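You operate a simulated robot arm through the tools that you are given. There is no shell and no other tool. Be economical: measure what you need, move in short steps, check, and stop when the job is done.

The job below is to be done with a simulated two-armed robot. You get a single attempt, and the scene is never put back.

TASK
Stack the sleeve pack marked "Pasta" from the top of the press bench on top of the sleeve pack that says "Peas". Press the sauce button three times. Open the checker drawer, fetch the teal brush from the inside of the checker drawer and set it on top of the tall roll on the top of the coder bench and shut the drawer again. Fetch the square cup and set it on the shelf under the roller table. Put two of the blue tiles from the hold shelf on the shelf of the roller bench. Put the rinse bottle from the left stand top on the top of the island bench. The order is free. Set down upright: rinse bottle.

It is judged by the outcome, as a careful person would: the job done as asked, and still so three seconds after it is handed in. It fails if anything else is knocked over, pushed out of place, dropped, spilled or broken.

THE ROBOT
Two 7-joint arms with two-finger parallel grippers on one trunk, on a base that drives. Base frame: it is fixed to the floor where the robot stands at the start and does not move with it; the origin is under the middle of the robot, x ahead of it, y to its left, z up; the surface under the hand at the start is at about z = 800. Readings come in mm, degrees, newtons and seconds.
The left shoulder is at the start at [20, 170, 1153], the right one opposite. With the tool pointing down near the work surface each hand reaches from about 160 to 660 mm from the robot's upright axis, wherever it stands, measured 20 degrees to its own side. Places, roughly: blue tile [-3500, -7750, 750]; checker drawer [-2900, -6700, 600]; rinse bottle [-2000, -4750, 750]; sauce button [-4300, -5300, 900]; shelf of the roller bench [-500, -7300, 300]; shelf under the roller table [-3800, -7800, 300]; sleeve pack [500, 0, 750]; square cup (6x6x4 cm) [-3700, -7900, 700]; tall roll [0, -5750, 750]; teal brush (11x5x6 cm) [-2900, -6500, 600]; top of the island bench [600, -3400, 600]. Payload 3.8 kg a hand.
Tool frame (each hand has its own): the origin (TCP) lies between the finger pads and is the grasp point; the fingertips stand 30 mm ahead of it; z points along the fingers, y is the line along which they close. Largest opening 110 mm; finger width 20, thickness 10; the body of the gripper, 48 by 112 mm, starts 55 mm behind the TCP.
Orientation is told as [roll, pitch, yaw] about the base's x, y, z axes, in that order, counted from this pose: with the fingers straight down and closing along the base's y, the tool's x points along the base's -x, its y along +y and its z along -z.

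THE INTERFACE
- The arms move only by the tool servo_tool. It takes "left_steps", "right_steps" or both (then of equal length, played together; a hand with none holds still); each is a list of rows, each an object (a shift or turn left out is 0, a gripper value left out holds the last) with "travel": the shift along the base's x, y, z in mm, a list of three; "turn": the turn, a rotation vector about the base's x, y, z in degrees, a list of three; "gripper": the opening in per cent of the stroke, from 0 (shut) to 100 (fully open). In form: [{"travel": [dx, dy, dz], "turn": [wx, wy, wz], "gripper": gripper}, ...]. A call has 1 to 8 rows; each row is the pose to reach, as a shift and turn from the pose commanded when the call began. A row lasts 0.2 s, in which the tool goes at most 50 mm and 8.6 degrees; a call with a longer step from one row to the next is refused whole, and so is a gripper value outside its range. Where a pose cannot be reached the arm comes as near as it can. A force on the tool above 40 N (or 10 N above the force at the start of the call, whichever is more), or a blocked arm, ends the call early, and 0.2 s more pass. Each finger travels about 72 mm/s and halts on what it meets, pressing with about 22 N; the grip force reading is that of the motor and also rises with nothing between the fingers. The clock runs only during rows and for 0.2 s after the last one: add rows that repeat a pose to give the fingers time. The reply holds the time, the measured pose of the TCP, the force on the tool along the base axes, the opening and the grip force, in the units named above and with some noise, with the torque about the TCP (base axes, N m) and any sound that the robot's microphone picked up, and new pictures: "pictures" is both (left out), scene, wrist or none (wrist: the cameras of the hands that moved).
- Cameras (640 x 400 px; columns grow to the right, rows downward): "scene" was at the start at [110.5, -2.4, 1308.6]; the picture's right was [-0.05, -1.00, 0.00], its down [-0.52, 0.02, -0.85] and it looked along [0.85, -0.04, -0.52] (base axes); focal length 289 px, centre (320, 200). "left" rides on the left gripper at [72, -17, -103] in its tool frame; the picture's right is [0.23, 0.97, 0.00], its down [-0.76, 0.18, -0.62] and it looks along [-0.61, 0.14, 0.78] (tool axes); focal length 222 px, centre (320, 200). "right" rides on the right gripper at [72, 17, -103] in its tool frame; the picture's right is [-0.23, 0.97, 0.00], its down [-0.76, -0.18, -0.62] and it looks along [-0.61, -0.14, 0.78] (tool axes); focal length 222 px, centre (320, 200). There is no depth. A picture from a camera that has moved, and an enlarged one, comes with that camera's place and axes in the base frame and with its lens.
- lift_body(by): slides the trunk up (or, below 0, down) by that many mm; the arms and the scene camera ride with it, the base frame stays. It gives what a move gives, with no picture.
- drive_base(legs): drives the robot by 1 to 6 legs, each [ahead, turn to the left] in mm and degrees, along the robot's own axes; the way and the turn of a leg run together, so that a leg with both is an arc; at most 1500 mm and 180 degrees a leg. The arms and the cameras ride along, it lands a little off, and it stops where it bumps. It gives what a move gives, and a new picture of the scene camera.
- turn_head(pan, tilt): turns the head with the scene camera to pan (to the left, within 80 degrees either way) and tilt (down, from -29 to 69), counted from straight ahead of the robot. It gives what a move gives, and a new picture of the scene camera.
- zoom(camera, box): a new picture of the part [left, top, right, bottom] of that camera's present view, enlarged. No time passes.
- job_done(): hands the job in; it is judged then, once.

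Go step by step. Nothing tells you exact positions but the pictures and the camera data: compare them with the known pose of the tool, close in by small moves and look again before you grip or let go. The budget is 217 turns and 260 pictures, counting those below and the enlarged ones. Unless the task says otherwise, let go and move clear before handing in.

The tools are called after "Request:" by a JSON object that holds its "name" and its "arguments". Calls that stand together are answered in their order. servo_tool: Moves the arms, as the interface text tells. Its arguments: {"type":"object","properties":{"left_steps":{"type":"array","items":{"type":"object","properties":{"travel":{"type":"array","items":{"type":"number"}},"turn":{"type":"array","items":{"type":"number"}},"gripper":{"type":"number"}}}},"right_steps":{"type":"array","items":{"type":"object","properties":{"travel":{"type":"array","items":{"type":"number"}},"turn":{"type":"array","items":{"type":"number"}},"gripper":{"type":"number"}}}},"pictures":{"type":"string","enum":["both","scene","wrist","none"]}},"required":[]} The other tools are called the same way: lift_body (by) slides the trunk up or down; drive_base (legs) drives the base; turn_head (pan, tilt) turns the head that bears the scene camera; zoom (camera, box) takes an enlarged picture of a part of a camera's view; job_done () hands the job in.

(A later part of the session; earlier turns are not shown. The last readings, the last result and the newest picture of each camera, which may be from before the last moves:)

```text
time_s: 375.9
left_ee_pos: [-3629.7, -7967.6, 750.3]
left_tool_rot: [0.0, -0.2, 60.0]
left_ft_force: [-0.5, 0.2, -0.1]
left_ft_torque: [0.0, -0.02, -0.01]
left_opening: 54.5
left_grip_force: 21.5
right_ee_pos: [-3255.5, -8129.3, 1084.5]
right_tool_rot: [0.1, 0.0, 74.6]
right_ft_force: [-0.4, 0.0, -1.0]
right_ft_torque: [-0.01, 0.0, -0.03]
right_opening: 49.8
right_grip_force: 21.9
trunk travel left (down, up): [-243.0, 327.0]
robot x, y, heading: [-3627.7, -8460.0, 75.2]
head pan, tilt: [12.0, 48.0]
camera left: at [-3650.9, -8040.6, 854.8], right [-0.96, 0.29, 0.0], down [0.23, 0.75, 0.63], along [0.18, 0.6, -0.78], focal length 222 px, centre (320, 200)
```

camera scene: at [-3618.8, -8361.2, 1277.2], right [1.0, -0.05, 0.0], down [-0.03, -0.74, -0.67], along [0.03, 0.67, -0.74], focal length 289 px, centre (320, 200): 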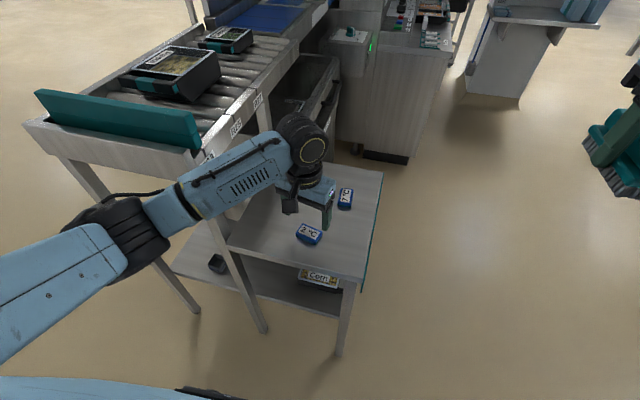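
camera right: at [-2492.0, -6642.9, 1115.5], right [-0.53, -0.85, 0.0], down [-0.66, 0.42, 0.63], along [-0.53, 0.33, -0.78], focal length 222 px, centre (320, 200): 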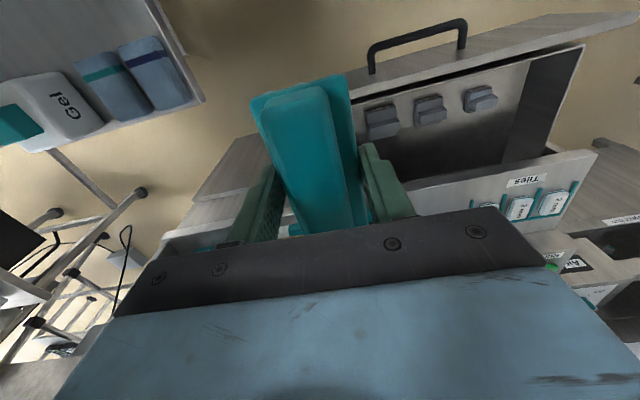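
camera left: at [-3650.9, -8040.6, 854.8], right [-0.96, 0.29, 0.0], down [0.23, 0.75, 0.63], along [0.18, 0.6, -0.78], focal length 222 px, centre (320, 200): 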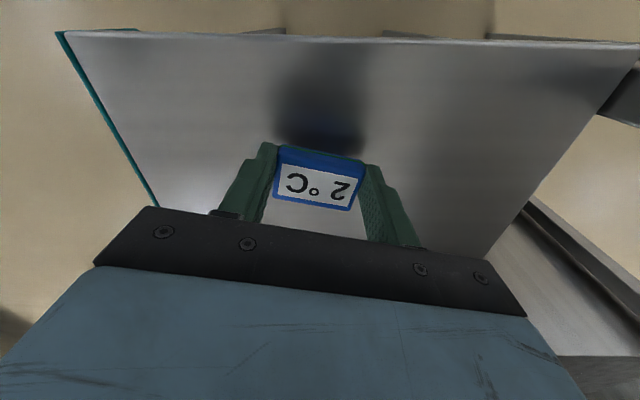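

The tile is held. I'll lift it, retract, and head east to the roller bench and coder bench with the brush (right) and tile (left).

Request:
{"name": "servo_tool", "arguments": {"left_steps": [{"travel": [0, 0, 40]}, {"travel": [0, 0, 85]}, {"travel": [0, 0, 130]}, {"travel": [-10, -30, 165]}, {"travel": [-20, -60, 195]}, {"travel": [-30, -90, 220]}, {"travel": [-40, -120, 240]}, {"travel": [-45, -135, 250]}], "pictures": "none"}}

Request:
{"name": "drive_base", "arguments": {"legs": [[-40, 0], [0, -92], [500, 0], [0, 45], [1450, 0]]}}

Request:
{"name": "turn_head", "arguments": {"pan": 0, "tilt": 18}}

```text
time_s: 377.7
left_ee_pos: [-3673.0, -8102.1, 999.1]
left_tool_rot: [0.0, -0.3, 59.9]
left_ft_force: [0.7, 0.9, 0.5]
left_ft_torque: [0.02, 0.0, 0.01]
left_opening: 54.8
left_grip_force: 21.6
right_ee_pos: [-3255.6, -8130.6, 1084.7]
right_tool_rot: [0.1, 0.0, 74.8]
right_ft_force: [0.1, -0.3, -0.5]
right_ft_torque: [-0.02, -0.01, 0.0]
right_opening: 49.7
right_grip_force: 22.0
trunk travel left (down, up): [-243.0, 327.0]
robot x, y, heading: [-3626.5, -8464.1, 75.3]
head pan, tilt: [12.0, 48.0]
```

```text
time_s: 393.7
left_ee_pos: [-1679.8, -7695.0, 999.5]
left_tool_rot: [0.0, -0.2, 12.4]
left_ft_force: [0.6, 0.6, -0.3]
left_ft_torque: [-0.01, 0.03, -0.03]
left_opening: 54.9
left_grip_force: 22.0
right_ee_pos: [-1419.5, -8022.6, 1084.2]
right_tool_rot: [0.0, 0.0, 27.0]
right_ft_force: [-0.4, 0.0, -0.8]
right_ft_torque: [0.0, -0.03, 0.0]
right_opening: 49.3
right_grip_force: 21.7
trunk travel left (down, up): [-243.0, 327.0]
robot x, y, heading: [-1913.0, -7968.7, 27.9]
head pan, tilt: [12.0, 48.0]
camera scene: at [-1836.5, -7908.6, 1277.1], right [0.64, -0.77, 0.0], down [-0.57, -0.47, -0.67], along [0.51, 0.43, -0.74], focal length 289 px, centre (320, 200)
```

scene: 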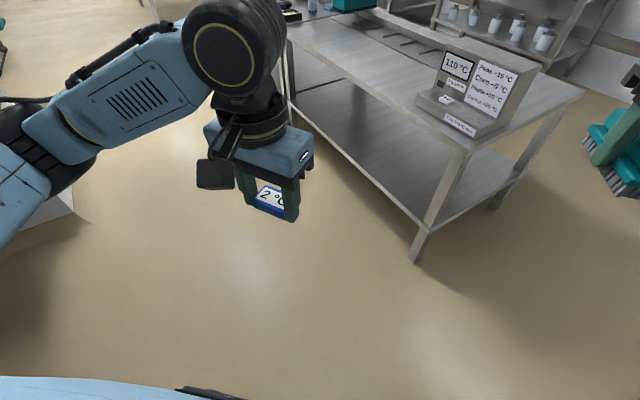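

```text
time_s: 394.7
left_ee_pos: [-1680.7, -7694.2, 998.8]
left_tool_rot: [-0.1, -0.2, 12.3]
left_ft_force: [-0.2, -0.3, -1.0]
left_ft_torque: [-0.01, 0.0, 0.03]
left_opening: 54.9
left_grip_force: 21.3
right_ee_pos: [-1420.3, -8021.2, 1085.1]
right_tool_rot: [0.0, 0.0, 27.0]
right_ft_force: [0.0, 0.3, -0.2]
right_ft_torque: [0.0, 0.05, 0.02]
right_opening: 49.6
right_grip_force: 21.8
trunk travel left (down, up): [-243.0, 327.0]
robot x, y, heading: [-1912.7, -7973.3, 28.1]
head pan, tilt: [0.0, 18.0]
camera scene: at [-1814.7, -7915.6, 1323.2], right [0.46, -0.89, 0.0], down [-0.27, -0.14, -0.95], along [0.84, 0.44, -0.31], focal length 289 px, centre (320, 200)
```

scene: 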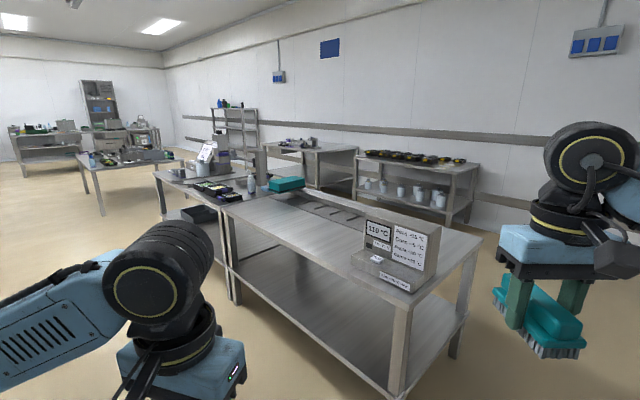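

The roller bench with an open lower shelf is ahead, its west edge at about F −1320. I'll drive to face it squarely.

Request:
{"name": "drive_base", "arguments": {"legs": [[0, 23], [890, 0], [0, -68]]}}

Request:
{"name": "turn_head", "arguments": {"pan": 10, "tilt": 40}}

```text
time_s: 403.6
left_ee_pos: [-990.8, -7230.0, 998.5]
left_tool_rot: [0.0, -0.2, -32.0]
left_ft_force: [0.4, 0.4, 0.1]
left_ft_torque: [0.06, 0.02, 0.01]
left_opening: 55.0
left_grip_force: 22.1
right_ee_pos: [-1033.6, -7646.2, 1085.6]
right_tool_rot: [0.0, 0.0, -17.2]
right_ft_force: [0.4, 0.6, -1.6]
right_ft_torque: [0.01, 0.04, -0.02]
right_opening: 49.4
right_grip_force: 22.2
trunk travel left (down, up): [-243.0, 327.0]
robot x, y, heading: [-1353.6, -7264.8, -16.8]
head pan, tilt: [0.0, 18.0]
camera scene: at [-1242.9, -7294.3, 1323.3], right [-0.29, -0.96, 0.0], down [-0.3, 0.09, -0.95], along [0.91, -0.27, -0.31], focal length 289 px, centre (320, 200)
```

scene: 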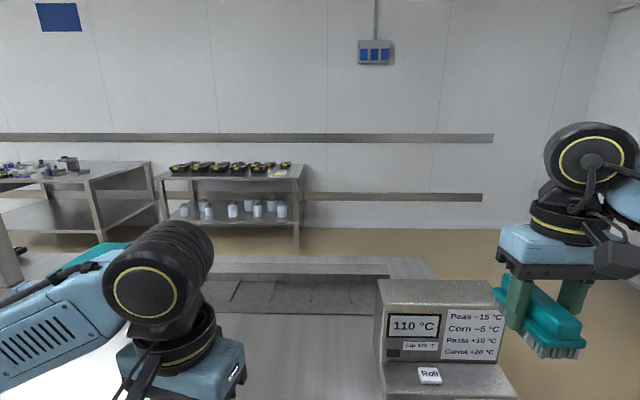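

```text
time_s: 404.5
left_ee_pos: [-990.3, -7230.3, 999.2]
left_tool_rot: [0.0, -0.2, -31.9]
left_ft_force: [0.3, -0.5, -0.6]
left_ft_torque: [-0.01, 0.04, -0.01]
left_opening: 54.8
left_grip_force: 22.2
right_ee_pos: [-1033.2, -7646.3, 1085.6]
right_tool_rot: [0.1, 0.0, -17.3]
right_ft_force: [-0.9, 0.0, -0.9]
right_ft_torque: [0.01, 0.03, 0.01]
right_opening: 49.5
right_grip_force: 21.8
trunk travel left (down, up): [-243.0, 327.0]
robot x, y, heading: [-1350.2, -7259.5, -16.4]
head pan, tilt: [10.0, 40.0]
camera scene: at [-1247.8, -7277.3, 1288.7], right [-0.12, -0.99, 0.0], down [-0.64, 0.07, -0.77], along [0.76, -0.09, -0.64], focal length 289 px, centre (320, 200)
```

scene: 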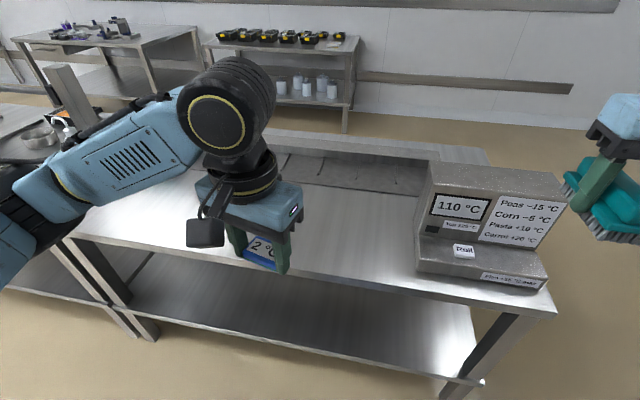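

I'll retract the brush hand up and back so it clears the controller box, then lower the trunk and take the tile down outside the edge.

Request:
{"name": "servo_tool", "arguments": {"right_steps": [{"travel": [-30, 10, 30]}, {"travel": [-60, 20, 60]}, {"travel": [-90, 28, 90]}, {"travel": [-115, 34, 120]}, {"travel": [-115, 34, 150]}], "left_steps": [{"travel": [15, -4, 0]}, {"travel": [30, -9, 0]}, {"travel": [45, -13, 0]}, {"travel": [60, -18, 0]}, {"travel": [60, -18, 0]}], "pictures": "none"}}

Request:
{"name": "lift_body", "arguments": {"by": -240}}

```text
time_s: 405.7
left_ee_pos: [-930.8, -7247.0, 1000.0]
left_tool_rot: [0.0, -0.3, -32.0]
left_ft_force: [0.1, -0.7, -0.4]
left_ft_torque: [-0.03, 0.0, 0.02]
left_opening: 54.7
left_grip_force: 22.5
right_ee_pos: [-1150.0, -7613.4, 1234.6]
right_tool_rot: [0.1, 0.0, -17.4]
right_ft_force: [-0.1, 0.1, -1.3]
right_ft_torque: [0.01, 0.02, 0.0]
right_opening: 49.4
right_grip_force: 22.1
trunk travel left (down, up): [-243.0, 327.0]
robot x, y, heading: [-1349.9, -7263.5, -16.7]
head pan, tilt: [10.0, 40.0]
```

```text
time_s: 408.2
left_ee_pos: [-929.6, -7247.1, 759.0]
left_tool_rot: [-0.1, -0.3, -32.0]
left_ft_force: [-0.2, -0.6, -0.9]
left_ft_torque: [-0.01, 0.0, 0.03]
left_opening: 55.0
left_grip_force: 22.2
right_ee_pos: [-1149.0, -7613.8, 995.1]
right_tool_rot: [0.1, 0.1, -17.4]
right_ft_force: [0.4, -0.6, -0.8]
right_ft_torque: [-0.01, 0.02, 0.02]
right_opening: 49.6
right_grip_force: 22.5
trunk travel left (down, up): [-3.0, 567.0]
robot x, y, heading: [-1350.3, -7266.0, -16.6]
head pan, tilt: [10.0, 40.0]
```

Request:
{"name": "servo_tool", "arguments": {"left_steps": [{"travel": [0, 0, -45]}, {"travel": [0, 0, -90]}, {"travel": [0, 0, -135]}, {"travel": [0, 0, -180]}, {"travel": [0, 0, -225]}, {"travel": [0, 0, -270]}, {"travel": [0, 0, -310]}, {"travel": [0, 0, -310]}], "pictures": "both"}}

```text
time_s: 410.0
left_ee_pos: [-930.8, -7245.5, 452.4]
left_tool_rot: [0.0, -0.2, -32.0]
left_ft_force: [0.0, 0.7, -0.4]
left_ft_torque: [-0.02, -0.02, 0.01]
left_opening: 55.0
left_grip_force: 22.0
right_ee_pos: [-1149.7, -7614.4, 996.4]
right_tool_rot: [0.1, -0.1, -17.3]
right_ft_force: [0.8, 0.1, -1.4]
right_ft_torque: [0.0, 0.01, 0.03]
right_opening: 49.1
right_grip_force: 21.9
trunk travel left (down, up): [-3.0, 567.0]
robot x, y, heading: [-1351.1, -7266.0, -16.9]
head pan, tilt: [10.0, 40.0]
camera scene: at [-1247.8, -7277.2, 1048.6], right [-0.11, -0.99, 0.0], down [-0.64, 0.07, -0.77], along [0.76, -0.09, -0.64], focal length 289 px, centre (320, 200)
camera left: at [-1001.0, -7223.1, 557.2], right [0.32, 0.95, 0.0], down [0.74, -0.25, 0.63], along [0.59, -0.2, -0.78], focal length 222 px, centre (320, 200)
```

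scene: 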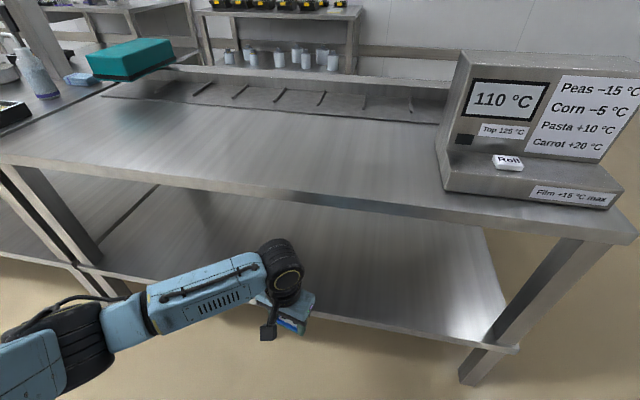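
left: 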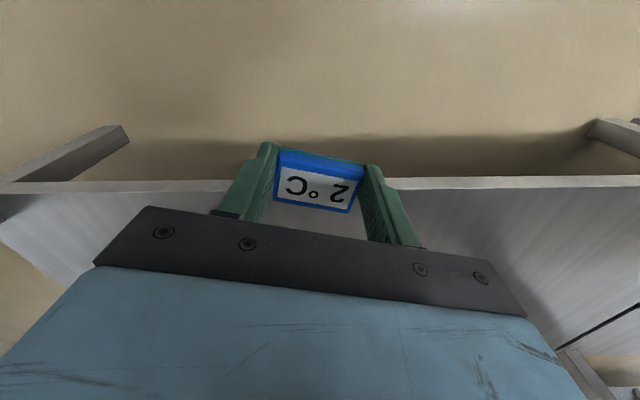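

The shelf edge is at F≈−1296. I'll drive 110 forward so the tile goes over the shelf, then lower.

Request:
{"name": "drive_base", "arguments": {"legs": [[110, 0]]}}

Request:
{"name": "servo_tool", "arguments": {"left_steps": [{"travel": [25, -7, -15]}, {"travel": [50, -14, -35]}, {"travel": [75, -22, -60]}, {"travel": [75, -22, -72]}], "pictures": "wrist"}}

```text
time_s: 411.2
left_ee_pos: [-826.2, -7276.4, 451.7]
left_tool_rot: [0.0, -0.2, -32.0]
left_ft_force: [0.1, -0.7, -0.8]
left_ft_torque: [0.02, 0.01, 0.04]
left_opening: 54.8
left_grip_force: 21.9
right_ee_pos: [-1046.4, -7645.2, 995.8]
right_tool_rot: [0.0, 0.1, -17.2]
right_ft_force: [0.7, -0.5, -1.0]
right_ft_torque: [0.0, 0.03, 0.01]
right_opening: 49.5
right_grip_force: 22.3
trunk travel left (down, up): [-3.0, 567.0]
robot x, y, heading: [-1250.1, -7293.8, -16.6]
head pan, tilt: [10.0, 40.0]
camera scene: at [-1143.9, -7308.2, 1048.6], right [-0.11, -0.99, 0.0], down [-0.64, 0.07, -0.77], along [0.76, -0.09, -0.64], focal length 289 px, centre (320, 200)
```

scene: 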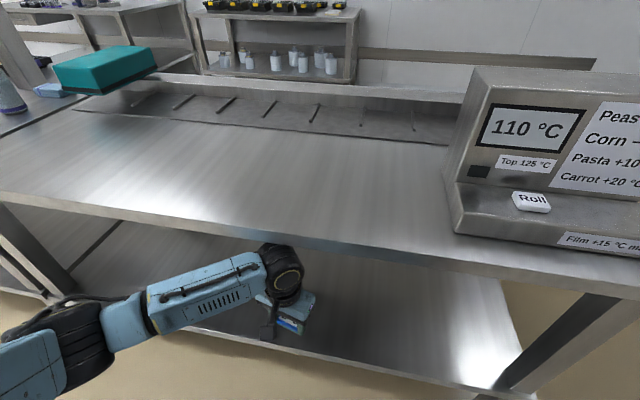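

```text
time_s: 412.2
left_ee_pos: [-751.6, -7299.4, 381.0]
left_tool_rot: [0.0, -0.3, -32.0]
left_ft_force: [0.2, 0.4, -0.3]
left_ft_torque: [0.0, 0.02, -0.01]
left_opening: 54.9
left_grip_force: 21.9
right_ee_pos: [-1044.9, -7645.5, 995.0]
right_tool_rot: [0.1, 0.0, -17.3]
right_ft_force: [-1.1, 0.4, -1.4]
right_ft_torque: [0.01, 0.06, -0.01]
right_opening: 49.3
right_grip_force: 22.2
trunk travel left (down, up): [-3.0, 567.0]
robot x, y, heading: [-1250.2, -7290.6, -16.4]
head pan, tilt: [10.0, 40.0]
camera left: at [-820.9, -7276.0, 486.4], right [0.32, 0.95, 0.0], down [0.74, -0.25, 0.63], along [0.59, -0.2, -0.78], focal length 222 px, centre (320, 200)
```

left: 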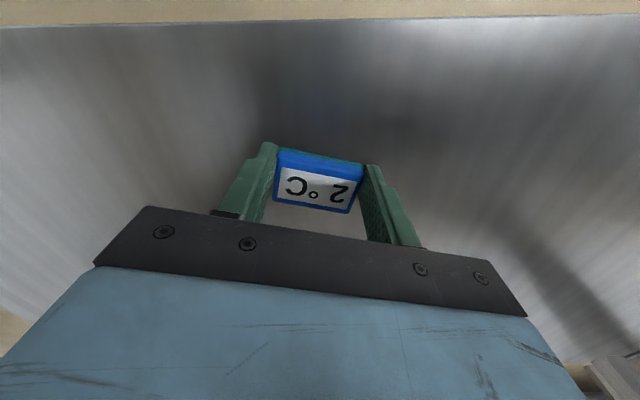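

Request:
{"name": "servo_tool", "arguments": {"left_steps": [{"travel": [0, 0, -8]}, {"travel": [0, 0, -14]}, {"travel": [0, 0, -20]}, {"travel": [0, 0, -26]}, {"travel": [0, 0, -32]}, {"travel": [0, 0, -38]}, {"travel": [0, 0, -44]}, {"travel": [0, 0, -50]}], "pictures": "wrist"}}

```text
time_s: 414.0
left_ee_pos: [-752.4, -7300.3, 331.7]
left_tool_rot: [0.0, -0.1, -32.0]
left_ft_force: [0.0, 0.1, -0.9]
left_ft_torque: [0.03, 0.0, 0.04]
left_opening: 54.6
left_grip_force: 21.9
right_ee_pos: [-1045.6, -7645.1, 994.6]
right_tool_rot: [0.1, 0.0, -17.2]
right_ft_force: [-0.3, 0.3, -0.2]
right_ft_torque: [0.0, 0.04, 0.04]
right_opening: 49.4
right_grip_force: 22.0
trunk travel left (down, up): [-3.0, 567.0]
robot x, y, heading: [-1245.5, -7294.9, -16.5]
head pan, tilt: [10.0, 40.0]
camera left: at [-822.7, -7276.5, 436.1], right [0.32, 0.95, 0.0], down [0.74, -0.25, 0.63], along [0.59, -0.2, -0.78], focal length 222 px, centre (320, 200)
```

left: 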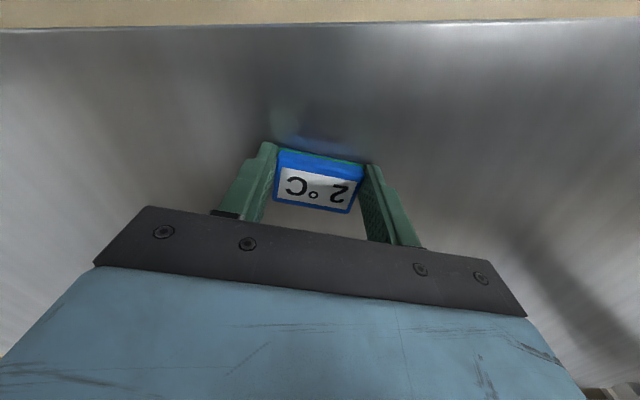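

Request:
{"name": "servo_tool", "arguments": {"left_steps": [{"travel": [0, 0, -6]}, {"travel": [0, 0, -12]}, {"travel": [0, 0, -18]}, {"travel": [0, 0, -24]}, {"travel": [0, 0, -30]}, {"travel": [0, 0, -36]}, {"travel": [0, 0, -42]}, {"travel": [0, 0, -48]}], "pictures": "wrist"}}

```text
time_s: 414.4
left_ee_pos: [-752.1, -7298.7, 330.6]
left_tool_rot: [0.0, 0.0, -31.9]
left_ft_force: [-11.9, 5.9, 22.5]
left_ft_torque: [0.87, 0.14, 0.48]
left_opening: 54.9
left_grip_force: 21.6
right_ee_pos: [-1046.6, -7645.2, 996.2]
right_tool_rot: [0.1, -0.1, -17.2]
right_ft_force: [0.6, 0.1, -0.4]
right_ft_torque: [0.0, 0.03, 0.01]
right_opening: 49.7
right_grip_force: 21.8
trunk travel left (down, up): [-3.0, 567.0]
robot x, y, heading: [-1245.1, -7293.1, -16.7]
head pan, tilt: [10.0, 40.0]
stopped in row 2 (left hand): the force on the tool passed its limit at 51 N (the readings are from after the stop); the commanded pose is now the measured one
camera left: at [-821.8, -7277.0, 435.3], right [0.32, 0.95, 0.0], down [0.74, -0.25, 0.62], along [0.59, -0.2, -0.78], focal length 222 px, centre (320, 200)
```

left: 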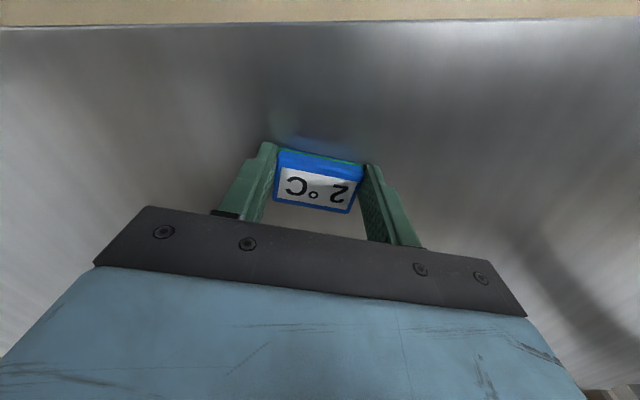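

Contact at shelf z≈300. I'll release, rise, and check.

Request:
{"name": "servo_tool", "arguments": {"left_steps": [{"travel": [0, 0, 1]}, {"travel": [0, 0, 1], "gripper": 65}, {"travel": [0, 0, 1], "gripper": 70}, {"travel": [0, 0, 1], "gripper": 70}, {"travel": [0, 0, 30]}, {"travel": [0, 0, 75]}, {"travel": [0, 0, 115]}, {"travel": [0, 0, 125]}], "pictures": "wrist"}}

Request:
{"name": "drive_base", "arguments": {"legs": [[-200, 0]]}}

```text
time_s: 415.3
left_ee_pos: [-756.6, -7306.6, 330.9]
left_tool_rot: [-0.7, 0.0, -32.0]
left_ft_force: [-16.3, -0.6, 20.4]
left_ft_torque: [0.75, 0.1, 0.63]
left_opening: 72.4
left_grip_force: 0.0
right_ee_pos: [-1048.0, -7645.2, 995.4]
right_tool_rot: [0.2, -0.1, -17.3]
right_ft_force: [0.0, 0.2, -2.6]
right_ft_torque: [0.02, 0.01, 0.01]
right_opening: 49.2
right_grip_force: 21.7
trunk travel left (down, up): [-3.0, 567.0]
robot x, y, heading: [-1250.8, -7297.3, -16.7]
head pan, tilt: [10.0, 40.0]
stopped in row 4 (left hand): the force on the tool passed its limit at 41 N (the readings are from after the stop); the commanded pose is now the measured one
camera left: at [-825.1, -7282.7, 435.9], right [0.32, 0.95, -0.01], down [0.74, -0.25, 0.62], along [0.58, -0.21, -0.78], focal length 222 px, centre (320, 200)
```

left: 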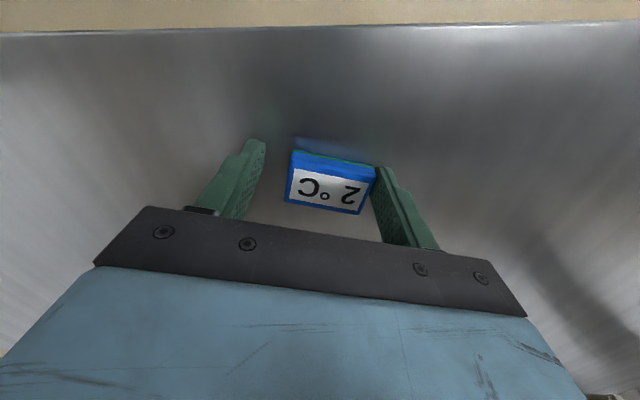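

```text
time_s: 416.9
left_ee_pos: [-946.6, -7246.8, 329.6]
left_tool_rot: [-0.6, -0.2, -31.9]
left_ft_force: [-0.4, -0.3, 0.2]
left_ft_torque: [-0.02, -0.01, 0.03]
left_opening: 77.1
left_grip_force: 0.0
right_ee_pos: [-1237.9, -7587.0, 995.0]
right_tool_rot: [0.2, 0.0, -17.2]
right_ft_force: [-0.1, 0.2, -0.7]
right_ft_torque: [0.01, -0.01, 0.05]
right_opening: 49.5
right_grip_force: 21.7
trunk travel left (down, up): [-3.0, 567.0]
robot x, y, heading: [-1438.5, -7238.4, -16.1]
head pan, tilt: [10.0, 40.0]
camera scene: at [-1336.5, -7251.0, 1048.6], right [-0.11, -0.99, 0.0], down [-0.64, 0.07, -0.77], along [0.76, -0.09, -0.64], focal length 289 px, centre (320, 200)
```

scene: 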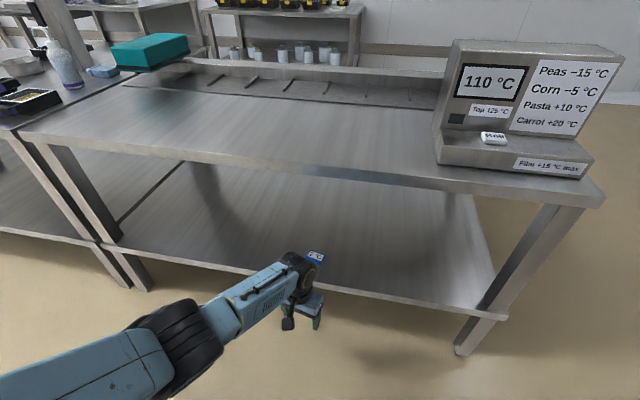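

Request:
{"name": "zoom", "arguments": {"camera": "scene", "box": [240, 220, 400, 330]}}

```text
3.64 times, centred on (320, 275) of scene
camera zoom: at [-1336.5, -7251.0, 1048.6], right [-0.11, -0.99, 0.0], down [-0.64, 0.07, -0.77], along [0.76, -0.09, -0.64], focal length 1050 px, centre (320, -73)
```

zoom: 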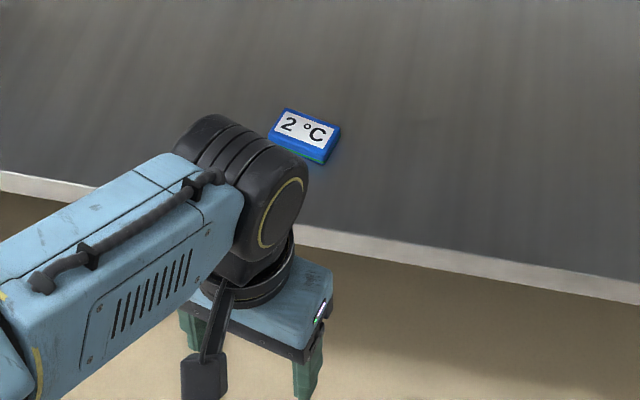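

The tile lies flat on the roller bench shelf. I'll raise the left hand and trunk, then drive north to the coder bench for the brush.

Request:
{"name": "servo_tool", "arguments": {"left_steps": [{"travel": [0, 0, 45]}, {"travel": [0, 0, 90]}, {"travel": [0, 0, 135]}, {"travel": [0, 0, 180]}, {"travel": [0, 0, 225]}, {"travel": [0, 0, 270]}, {"travel": [0, 0, 315]}, {"travel": [0, 0, 360]}], "pictures": "none"}}

Request:
{"name": "lift_body", "arguments": {"by": 240}}

Request:
{"name": "drive_base", "arguments": {"legs": [[0, 89.5], [1500, 0], [480, 0], [0, -90]]}}

Request:
{"name": "turn_head", "arguments": {"pan": -8, "tilt": 28}}

```text
time_s: 418.7
left_ee_pos: [-948.8, -7248.9, 688.4]
left_tool_rot: [-0.4, 0.0, -31.9]
left_ft_force: [0.3, 0.0, 0.5]
left_ft_torque: [0.01, -0.01, 0.0]
left_opening: 77.1
left_grip_force: 0.1
right_ee_pos: [-1235.6, -7587.3, 996.3]
right_tool_rot: [0.1, 0.0, -17.1]
right_ft_force: [1.2, -0.7, -1.4]
right_ft_torque: [-0.02, -0.02, -0.02]
right_opening: 49.3
right_grip_force: 21.7
trunk travel left (down, up): [-3.0, 567.0]
robot x, y, heading: [-1438.5, -7237.0, -16.2]
head pan, tilt: [10.0, 40.0]
```

```text
time_s: 421.2
left_ee_pos: [-947.4, -7248.3, 927.8]
left_tool_rot: [-0.5, -0.2, -31.8]
left_ft_force: [0.2, 0.6, -0.2]
left_ft_torque: [0.02, -0.02, 0.01]
left_opening: 76.9
left_grip_force: 0.0
right_ee_pos: [-1235.9, -7588.1, 1235.2]
right_tool_rot: [0.1, 0.0, -17.1]
right_ft_force: [0.8, 0.6, -0.9]
right_ft_torque: [-0.02, 0.0, 0.0]
right_opening: 49.3
right_grip_force: 21.9
trunk travel left (down, up): [-243.0, 327.0]
robot x, y, heading: [-1441.8, -7237.4, -16.4]
head pan, tilt: [10.0, 40.0]
```

```text
time_s: 438.7
left_ee_pos: [-426.8, -5357.0, 927.3]
left_tool_rot: [-0.6, 0.0, -31.5]
left_ft_force: [-0.2, 0.9, 0.5]
left_ft_torque: [0.01, -0.01, -0.02]
left_opening: 77.1
left_grip_force: 0.0
right_ee_pos: [-713.0, -5699.9, 1236.0]
right_tool_rot: [0.2, 0.0, -16.5]
right_ft_force: [0.6, 0.7, -1.0]
right_ft_torque: [0.0, 0.01, 0.02]
right_opening: 49.3
right_grip_force: 21.6
trunk travel left (down, up): [-243.0, 327.0]
robot x, y, heading: [-919.2, -5355.4, -16.0]
head pan, tilt: [10.0, 40.0]
camera scene: at [-815.2, -5364.0, 1288.6], right [-0.1, -0.99, 0.0], down [-0.64, 0.07, -0.77], along [0.76, -0.08, -0.64], focal length 289 px, centre (320, 200)
```

scene: 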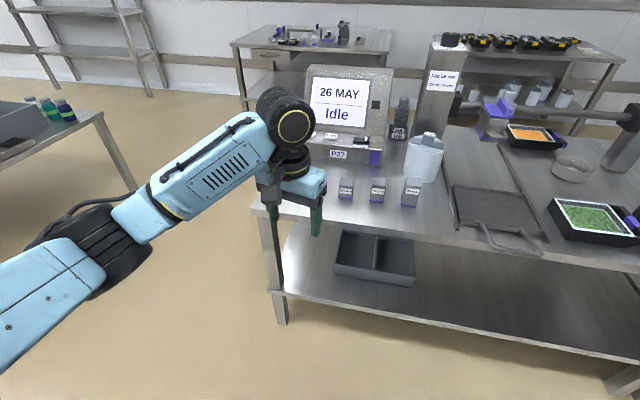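

```text
time_s: 439.5
left_ee_pos: [-427.4, -5357.7, 927.2]
left_tool_rot: [-0.5, 0.0, -31.4]
left_ft_force: [-0.4, -0.1, -0.4]
left_ft_torque: [0.0, 0.02, 0.04]
left_opening: 77.0
left_grip_force: 0.0
right_ee_pos: [-713.3, -5700.4, 1236.4]
right_tool_rot: [0.1, 0.0, -16.5]
right_ft_force: [-0.6, 0.3, -1.0]
right_ft_torque: [0.0, 0.0, 0.0]
right_opening: 49.4
right_grip_force: 22.2
trunk travel left (down, up): [-243.0, 327.0]
robot x, y, heading: [-918.2, -5349.2, -16.1]
head pan, tilt: [-8.0, 28.0]
camera scene: at [-816.3, -5392.1, 1307.1], right [-0.41, -0.91, 0.0], down [-0.43, 0.19, -0.88], along [0.81, -0.36, -0.47], focal length 289 px, centre (320, 200)
```

scene: 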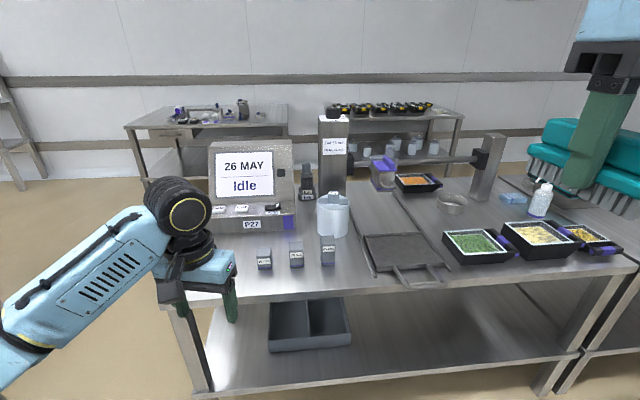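

Request:
{"name": "zoom", "arguments": {"camera": "scene", "box": [200, 100, 360, 300]}}

Request:
{"name": "zoom", "arguments": {"camera": "scene", "box": [340, 120, 620, 290]}}

```text
2.00 times, centred on (280, 200) of scene
camera zoom: at [-816.3, -5392.1, 1307.1], right [-0.41, -0.91, 0.0], down [-0.43, 0.19, -0.88], along [0.81, -0.36, -0.47], focal length 578 px, centre (400, 200)
```

zoom: 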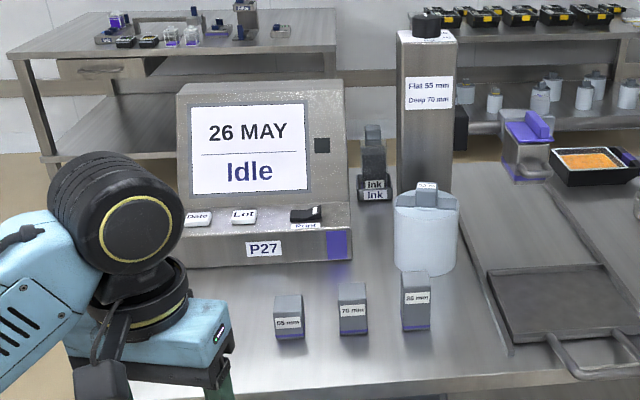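

```text
2.29 times, centred on (480, 205) of scene
camera zoom: at [-816.3, -5392.1, 1307.1], right [-0.41, -0.91, 0.0], down [-0.43, 0.19, -0.88], along [0.81, -0.36, -0.47], focal length 660 px, centre (-46, 189)
```

zoom: 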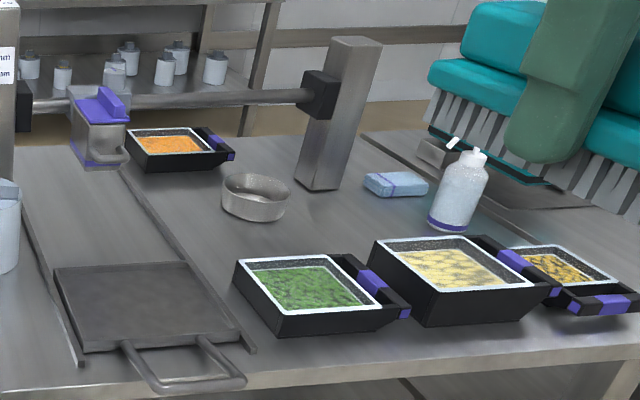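

Request:
{"name": "zoom", "arguments": {"camera": "scene", "box": [290, 180, 360, 250]}}

```text
5.71 times, centred on (325, 215) of scene
camera zoom: at [-816.3, -5392.1, 1307.1], right [-0.41, -0.91, 0.0], down [-0.43, 0.19, -0.88], along [0.81, -0.36, -0.47], focal length 1651 px, centre (291, 114)
```

zoom: 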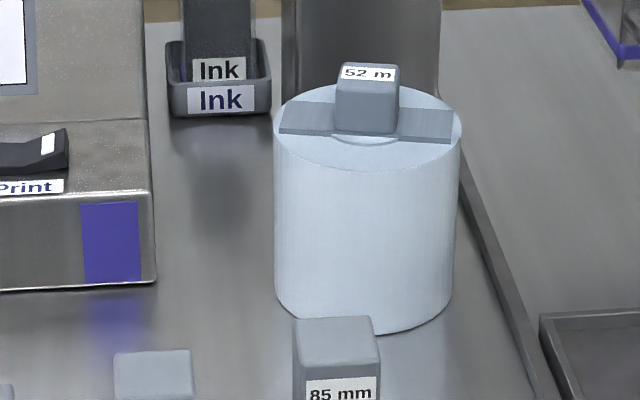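

The white roll with the "52 m" knob at about [-98, -5757] is the tall roll. First I'll retract and raise the left hand so it clears the coder, then move in.

Request:
{"name": "servo_tool", "arguments": {"left_steps": [{"travel": [-25, 10, 35]}, {"travel": [-50, 20, 70]}, {"travel": [-75, 30, 105]}, {"travel": [-100, 40, 140]}, {"travel": [-125, 50, 175]}, {"travel": [-150, 60, 205]}, {"travel": [-170, 68, 230]}], "pictures": "none"}}

Request:
{"name": "drive_base", "arguments": {"legs": [[320, 0]]}}

Request:
{"name": "turn_head", "arguments": {"pan": -12, "tilt": 45}}

```text
time_s: 441.1
left_ee_pos: [-597.9, -5290.0, 1157.7]
left_tool_rot: [-0.5, 0.0, -31.5]
left_ft_force: [-0.1, -0.5, -0.1]
left_ft_torque: [0.0, 0.0, -0.02]
left_opening: 77.0
left_grip_force: 0.1
right_ee_pos: [-713.5, -5700.7, 1235.5]
right_tool_rot: [0.1, -0.1, -16.5]
right_ft_force: [-0.1, 0.0, -0.5]
right_ft_torque: [0.02, -0.03, 0.02]
right_opening: 49.3
right_grip_force: 22.1
trunk travel left (down, up): [-243.0, 327.0]
robot x, y, heading: [-919.3, -5353.5, -16.0]
head pan, tilt: [-8.0, 28.0]
```

```text
time_s: 443.2
left_ee_pos: [-287.5, -5377.6, 1156.4]
left_tool_rot: [-0.4, 0.1, -31.5]
left_ft_force: [-0.4, -0.6, -0.1]
left_ft_torque: [-0.01, 0.01, -0.01]
left_opening: 77.2
left_grip_force: 0.1
right_ee_pos: [-402.3, -5788.0, 1235.1]
right_tool_rot: [0.1, -0.1, -16.5]
right_ft_force: [-0.4, -0.3, -1.3]
right_ft_torque: [0.0, 0.05, 0.0]
right_opening: 49.3
right_grip_force: 22.3
trunk travel left (down, up): [-243.0, 327.0]
robot x, y, heading: [-606.3, -5441.4, -15.8]
head pan, tilt: [-8.0, 28.0]
camera scene: at [-506.1, -5480.5, 1307.1], right [-0.4, -0.91, 0.0], down [-0.43, 0.19, -0.88], along [0.81, -0.36, -0.47], focal length 289 px, centre (320, 200)
```

scene: 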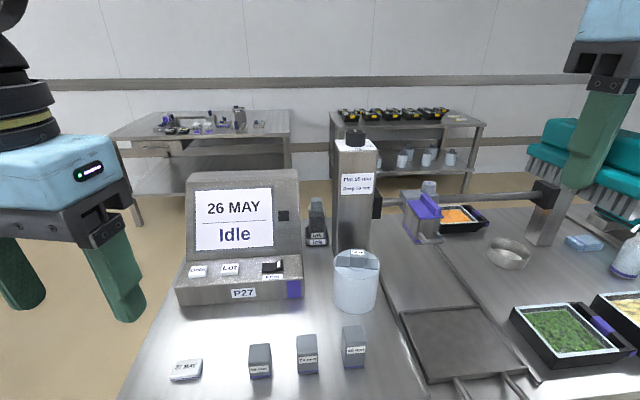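

```text
time_s: 444.0
left_ee_pos: [-289.1, -5378.1, 1157.0]
left_tool_rot: [-0.6, -0.1, -31.4]
left_ft_force: [-0.1, 0.2, 1.0]
left_ft_torque: [0.06, 0.01, 0.01]
left_opening: 77.1
left_grip_force: 0.1
right_ee_pos: [-403.8, -5787.8, 1235.0]
right_tool_rot: [0.1, 0.0, -16.6]
right_ft_force: [0.1, 0.8, -1.3]
right_ft_torque: [0.01, -0.01, 0.0]
right_opening: 49.4
right_grip_force: 21.4
trunk travel left (down, up): [-243.0, 327.0]
robot x, y, heading: [-610.1, -5439.7, -16.1]
head pan, tilt: [-12.0, 45.0]
camera scene: at [-518.2, -5481.4, 1281.4], right [-0.47, -0.88, 0.0], down [-0.62, 0.33, -0.71], along [0.63, -0.33, -0.71], focal length 289 px, centre (320, 200)
```

scene: 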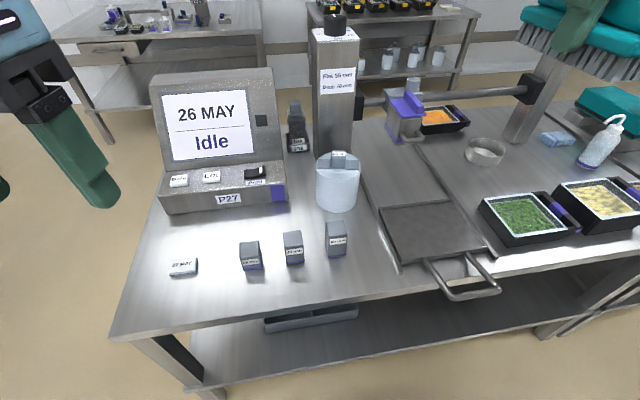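

Request:
{"name": "zoom", "arguments": {"camera": "scene", "box": [300, 0, 480, 220]}}

Request:
{"name": "zoom", "arguments": {"camera": "scene", "box": [300, 130, 380, 220]}}

```text
1.82 times, centred on (390, 110) of scene
camera zoom: at [-518.2, -5481.4, 1281.4], right [-0.47, -0.88, 0.0], down [-0.62, 0.33, -0.71], along [0.63, -0.33, -0.71], focal length 525 px, centre (193, 364)
```

zoom: 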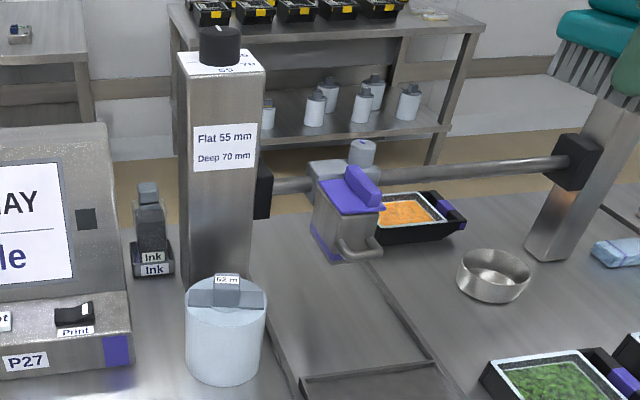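

```text
4.44 times, centred on (340, 175) of scene
camera zoom: at [-518.2, -5481.4, 1281.4], right [-0.47, -0.88, 0.0], down [-0.62, 0.33, -0.71], along [0.63, -0.33, -0.71], focal length 1284 px, centre (231, 311)
```

zoom: 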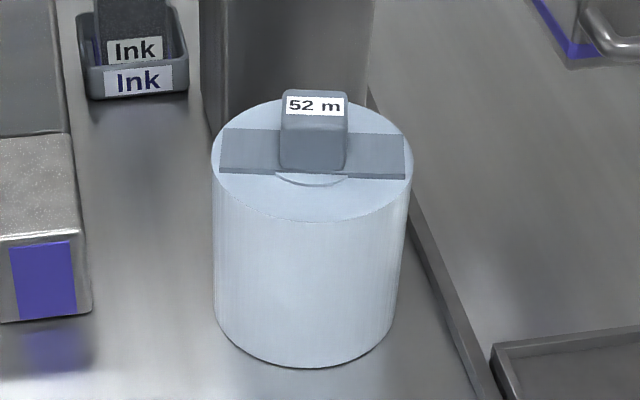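

The roll top is at z≈833 and its centre knob at about [-40, -5783]. The knob is about 37×24 mm with its long side at about 57°. I'll align the brush's long axis with it. First I advance 45 mm and start rotating the right hand.

Request:
{"name": "drive_base", "arguments": {"legs": [[45, 0]]}}

Request:
{"name": "servo_tool", "arguments": {"right_steps": [{"travel": [15, 0, 0], "turn": [0, 0, -8.5]}, {"travel": [30, 0, 0], "turn": [0, 0, -17]}, {"travel": [45, 0, 0], "turn": [0, 0, -25.5]}, {"travel": [60, 0, 0], "turn": [0, 0, -34]}, {"travel": [75, 0, 0], "turn": [0, 0, -42.5]}, {"travel": [90, 0, 0], "turn": [0, 0, -51]}, {"travel": [105, 0, 0], "turn": [0, 0, -59.5]}, {"travel": [120, 0, 0], "turn": [0, 0, -68]}], "pictures": "none"}}

```text
time_s: 444.9
left_ee_pos: [-242.6, -5391.1, 1156.4]
left_tool_rot: [-0.5, -0.1, -31.5]
left_ft_force: [-0.3, -0.7, 1.1]
left_ft_torque: [0.01, 0.03, 0.02]
left_opening: 77.0
left_grip_force: 0.0
right_ee_pos: [-357.9, -5801.2, 1235.3]
right_tool_rot: [0.1, 0.1, -16.7]
right_ft_force: [0.4, -0.2, -1.7]
right_ft_torque: [0.02, 0.04, 0.0]
right_opening: 49.5
right_grip_force: 22.2
trunk travel left (down, up): [-243.0, 327.0]
robot x, y, heading: [-565.7, -5452.4, -16.0]
head pan, tilt: [-12.0, 45.0]
camera scene: at [-473.4, -5494.3, 1281.2], right [-0.47, -0.88, 0.0], down [-0.63, 0.33, -0.71], along [0.62, -0.33, -0.71], focal length 289 px, centre (320, 200)
```

scene: 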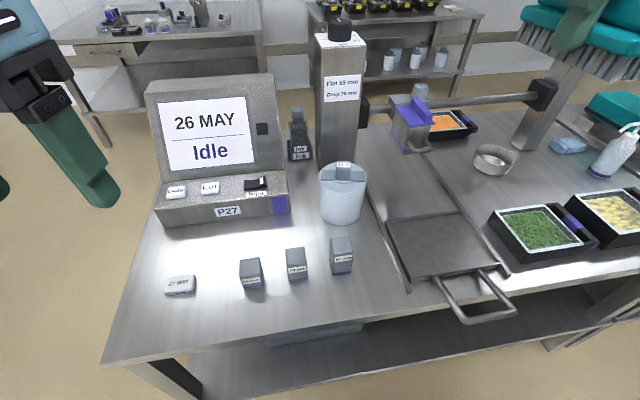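

```text
time_s: 446.7
left_ee_pos: [-243.2, -5390.6, 1157.7]
left_tool_rot: [-0.5, 0.0, -31.4]
left_ft_force: [-0.7, -1.2, -0.6]
left_ft_torque: [-0.01, -0.01, 0.02]
left_opening: 76.6
left_grip_force: 0.1
right_ee_pos: [-238.8, -5798.6, 1237.0]
right_tool_rot: [0.0, 0.0, -84.8]
right_ft_force: [0.1, -0.4, -1.5]
right_ft_torque: [-0.01, 0.02, -0.01]
right_opening: 49.3
right_grip_force: 21.9
trunk travel left (down, up): [-243.0, 327.0]
robot x, y, heading: [-566.3, -5446.5, -15.9]
head pan, tilt: [-12.0, 45.0]
```

Request:
{"name": "servo_tool", "arguments": {"right_steps": [{"travel": [25, 2, 0], "turn": [0, 0, -6]}, {"travel": [50, 4, 0], "turn": [0, 0, -12]}, {"travel": [80, 6, -10], "turn": [0, 0, -18]}, {"travel": [110, 8, -30], "turn": [0, 0, -24]}, {"travel": [140, 11, -60], "turn": [0, 0, -30]}, {"travel": [170, 14, -95], "turn": [0, 0, -35]}, {"travel": [195, 15, -130], "turn": [0, 0, -38.7]}, {"travel": [199, 16, -170], "turn": [0, 0, -38.7]}], "pictures": "both"}}

```text
time_s: 448.5
left_ee_pos: [-244.6, -5390.1, 1157.5]
left_tool_rot: [-0.4, 0.0, -31.5]
left_ft_force: [-0.1, -0.6, -1.7]
left_ft_torque: [0.03, -0.02, 0.01]
left_opening: 77.0
left_grip_force: 0.1
right_ee_pos: [-42.5, -5788.2, 1063.5]
right_tool_rot: [0.0, 0.1, -123.4]
right_ft_force: [0.3, -0.4, -1.0]
right_ft_torque: [0.04, 0.0, 0.0]
right_opening: 49.3
right_grip_force: 21.8
trunk travel left (down, up): [-243.0, 327.0]
robot x, y, heading: [-565.0, -5448.2, -15.9]
head pan, tilt: [-12.0, 45.0]
camera scene: at [-474.9, -5494.4, 1281.3], right [-0.47, -0.88, 0.0], down [-0.62, 0.33, -0.71], along [0.62, -0.33, -0.71], focal length 289 px, centre (320, 200)
camera right: at [11.3, -5737.8, 1166.9], right [0.69, -0.73, 0.0], down [-0.57, -0.54, 0.62], along [-0.45, -0.43, -0.78], focal length 222 px, centre (320, 200)
```

scene: 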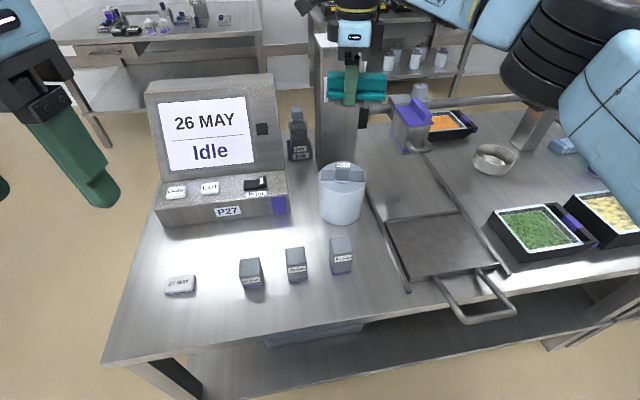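
right: 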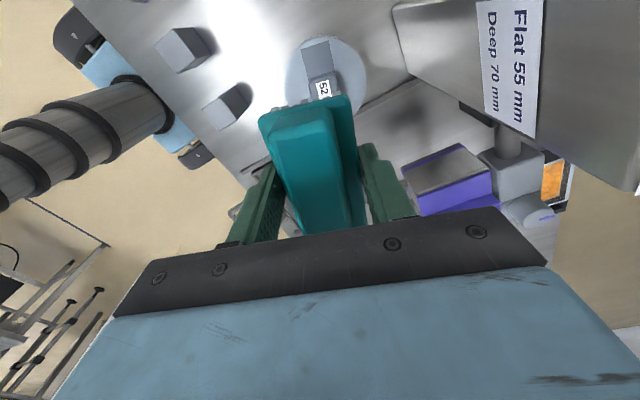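

I've refined the knob top to about [-32, -5785, 866]. I'll adjust, lower to z 945, and look again.

Request:
{"name": "servo_tool", "arguments": {"right_steps": [{"travel": [5, 2, -35]}, {"travel": [10, 3, -70]}, {"travel": [10, 3, -100]}, {"travel": [10, 3, -118]}, {"travel": [10, 3, -118]}], "pictures": "both"}}

Request:
{"name": "zoom", "arguments": {"camera": "scene", "box": [290, 90, 400, 230]}}

```text
time_s: 449.7
left_ee_pos: [-244.4, -5389.6, 1156.7]
left_tool_rot: [-0.4, -0.1, -31.5]
left_ft_force: [0.2, -0.2, -0.2]
left_ft_torque: [0.03, 0.0, 0.0]
left_opening: 77.2
left_grip_force: 0.0
right_ee_pos: [-31.4, -5782.9, 949.1]
right_tool_rot: [0.0, 0.0, -123.3]
right_ft_force: [0.0, -0.4, -1.1]
right_ft_torque: [-0.03, -0.01, -0.01]
right_opening: 49.5
right_grip_force: 22.7
trunk travel left (down, up): [-243.0, 327.0]
robot x, y, heading: [-564.7, -5452.5, -15.6]
head pan, tilt: [-12.0, 45.0]
camera scene: at [-475.0, -5493.9, 1281.4], right [-0.47, -0.88, 0.0], down [-0.62, 0.33, -0.71], along [0.62, -0.33, -0.71], focal length 289 px, centre (320, 200)
camera right: at [21.9, -5731.9, 1051.3], right [0.69, -0.72, 0.0], down [-0.57, -0.54, 0.62], along [-0.45, -0.43, -0.78], focal length 222 px, centre (320, 200)
```

scene: 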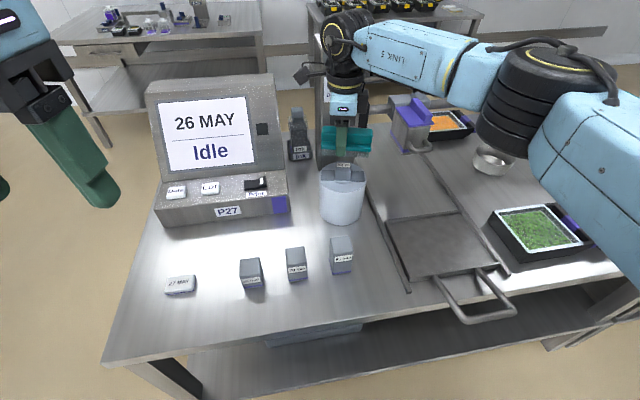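
right: 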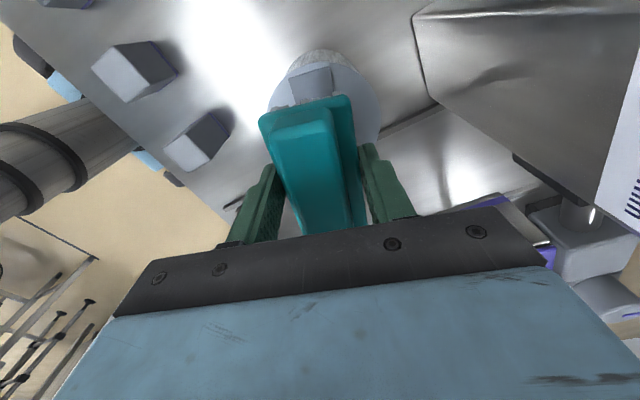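

```text
2.86 times, centred on (345, 160) of scene
camera zoom: at [-475.0, -5493.9, 1281.4], right [-0.47, -0.88, 0.0], down [-0.62, 0.33, -0.71], along [0.62, -0.33, -0.71], focal length 825 px, centre (249, 314)
```

zoom: 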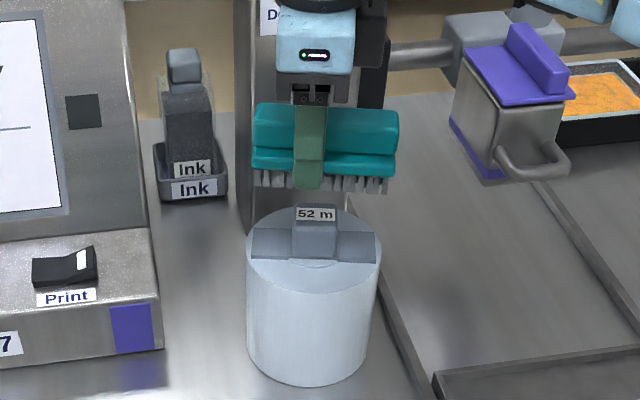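

Request:
{"name": "zoom", "arguments": {"camera": "right", "box": [240, 30, 420, 150]}}

```text
3.33 times, centred on (330, 90) of right
camera zoom: at [21.9, -5731.9, 1051.3], right [0.69, -0.72, 0.0], down [-0.57, -0.54, 0.62], along [-0.45, -0.43, -0.78], focal length 740 px, centre (287, 567)
```

zoom: 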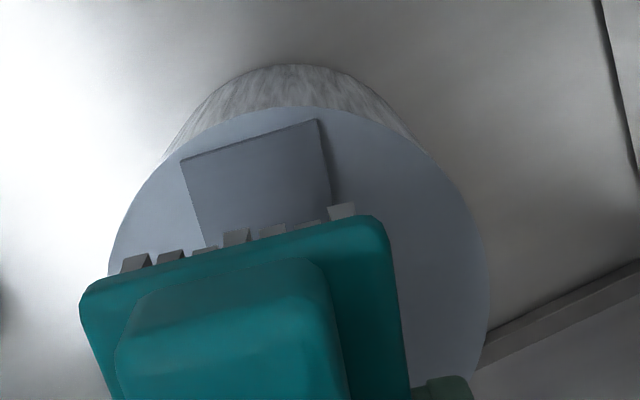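

I'll shift 6 mm and descend in small steps to contact.

Request:
{"name": "servo_tool", "arguments": {"right_steps": [{"travel": [6, 0, -8]}, {"travel": [6, 0, -16]}, {"travel": [6, 0, -21]}, {"travel": [6, 0, -25]}, {"travel": [6, 0, -29]}, {"travel": [6, 0, -32]}], "pictures": "scene"}}

Request:
{"name": "zoom", "arguments": {"camera": "scene", "box": [290, 90, 400, 230]}}

```text
time_s: 451.1
left_ee_pos: [-243.4, -5389.6, 1157.1]
left_tool_rot: [-0.5, -0.1, -31.5]
left_ft_force: [0.0, -0.3, 0.0]
left_ft_torque: [-0.01, 0.02, 0.0]
left_opening: 77.0
left_grip_force: 0.1
right_ee_pos: [-25.0, -5781.4, 916.4]
right_tool_rot: [0.1, 0.0, -123.3]
right_ft_force: [0.0, -0.4, -1.0]
right_ft_torque: [0.02, -0.02, -0.02]
right_opening: 49.5
right_grip_force: 22.3
trunk travel left (down, up): [-243.0, 327.0]
robot x, y, heading: [-569.9, -5451.3, -15.7]
head pan, tilt: [-12.0, 45.0]
camera scene: at [-475.0, -5493.9, 1281.3], right [-0.47, -0.88, 0.0], down [-0.62, 0.33, -0.71], along [0.62, -0.33, -0.71], focal length 289 px, centre (320, 200)
```

scene: 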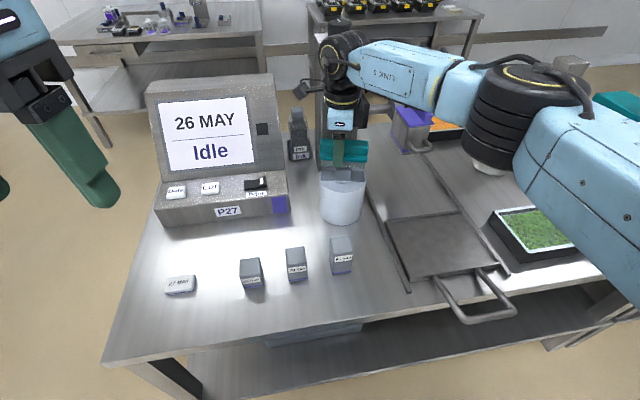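

```text
2.86 times, centred on (345, 160) of scene
camera zoom: at [-475.0, -5493.9, 1281.3], right [-0.47, -0.88, 0.0], down [-0.62, 0.33, -0.71], along [0.62, -0.33, -0.71], focal length 825 px, centre (249, 314)
```

zoom: 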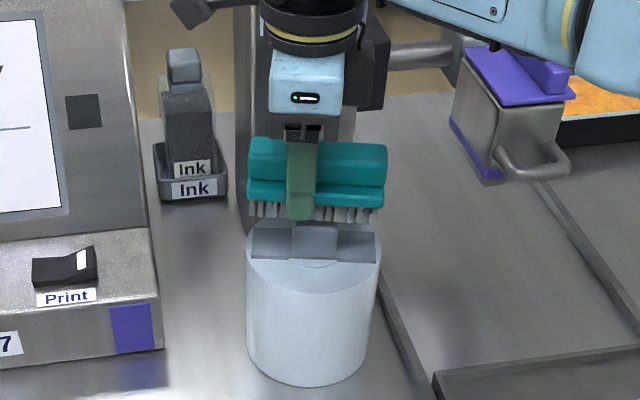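

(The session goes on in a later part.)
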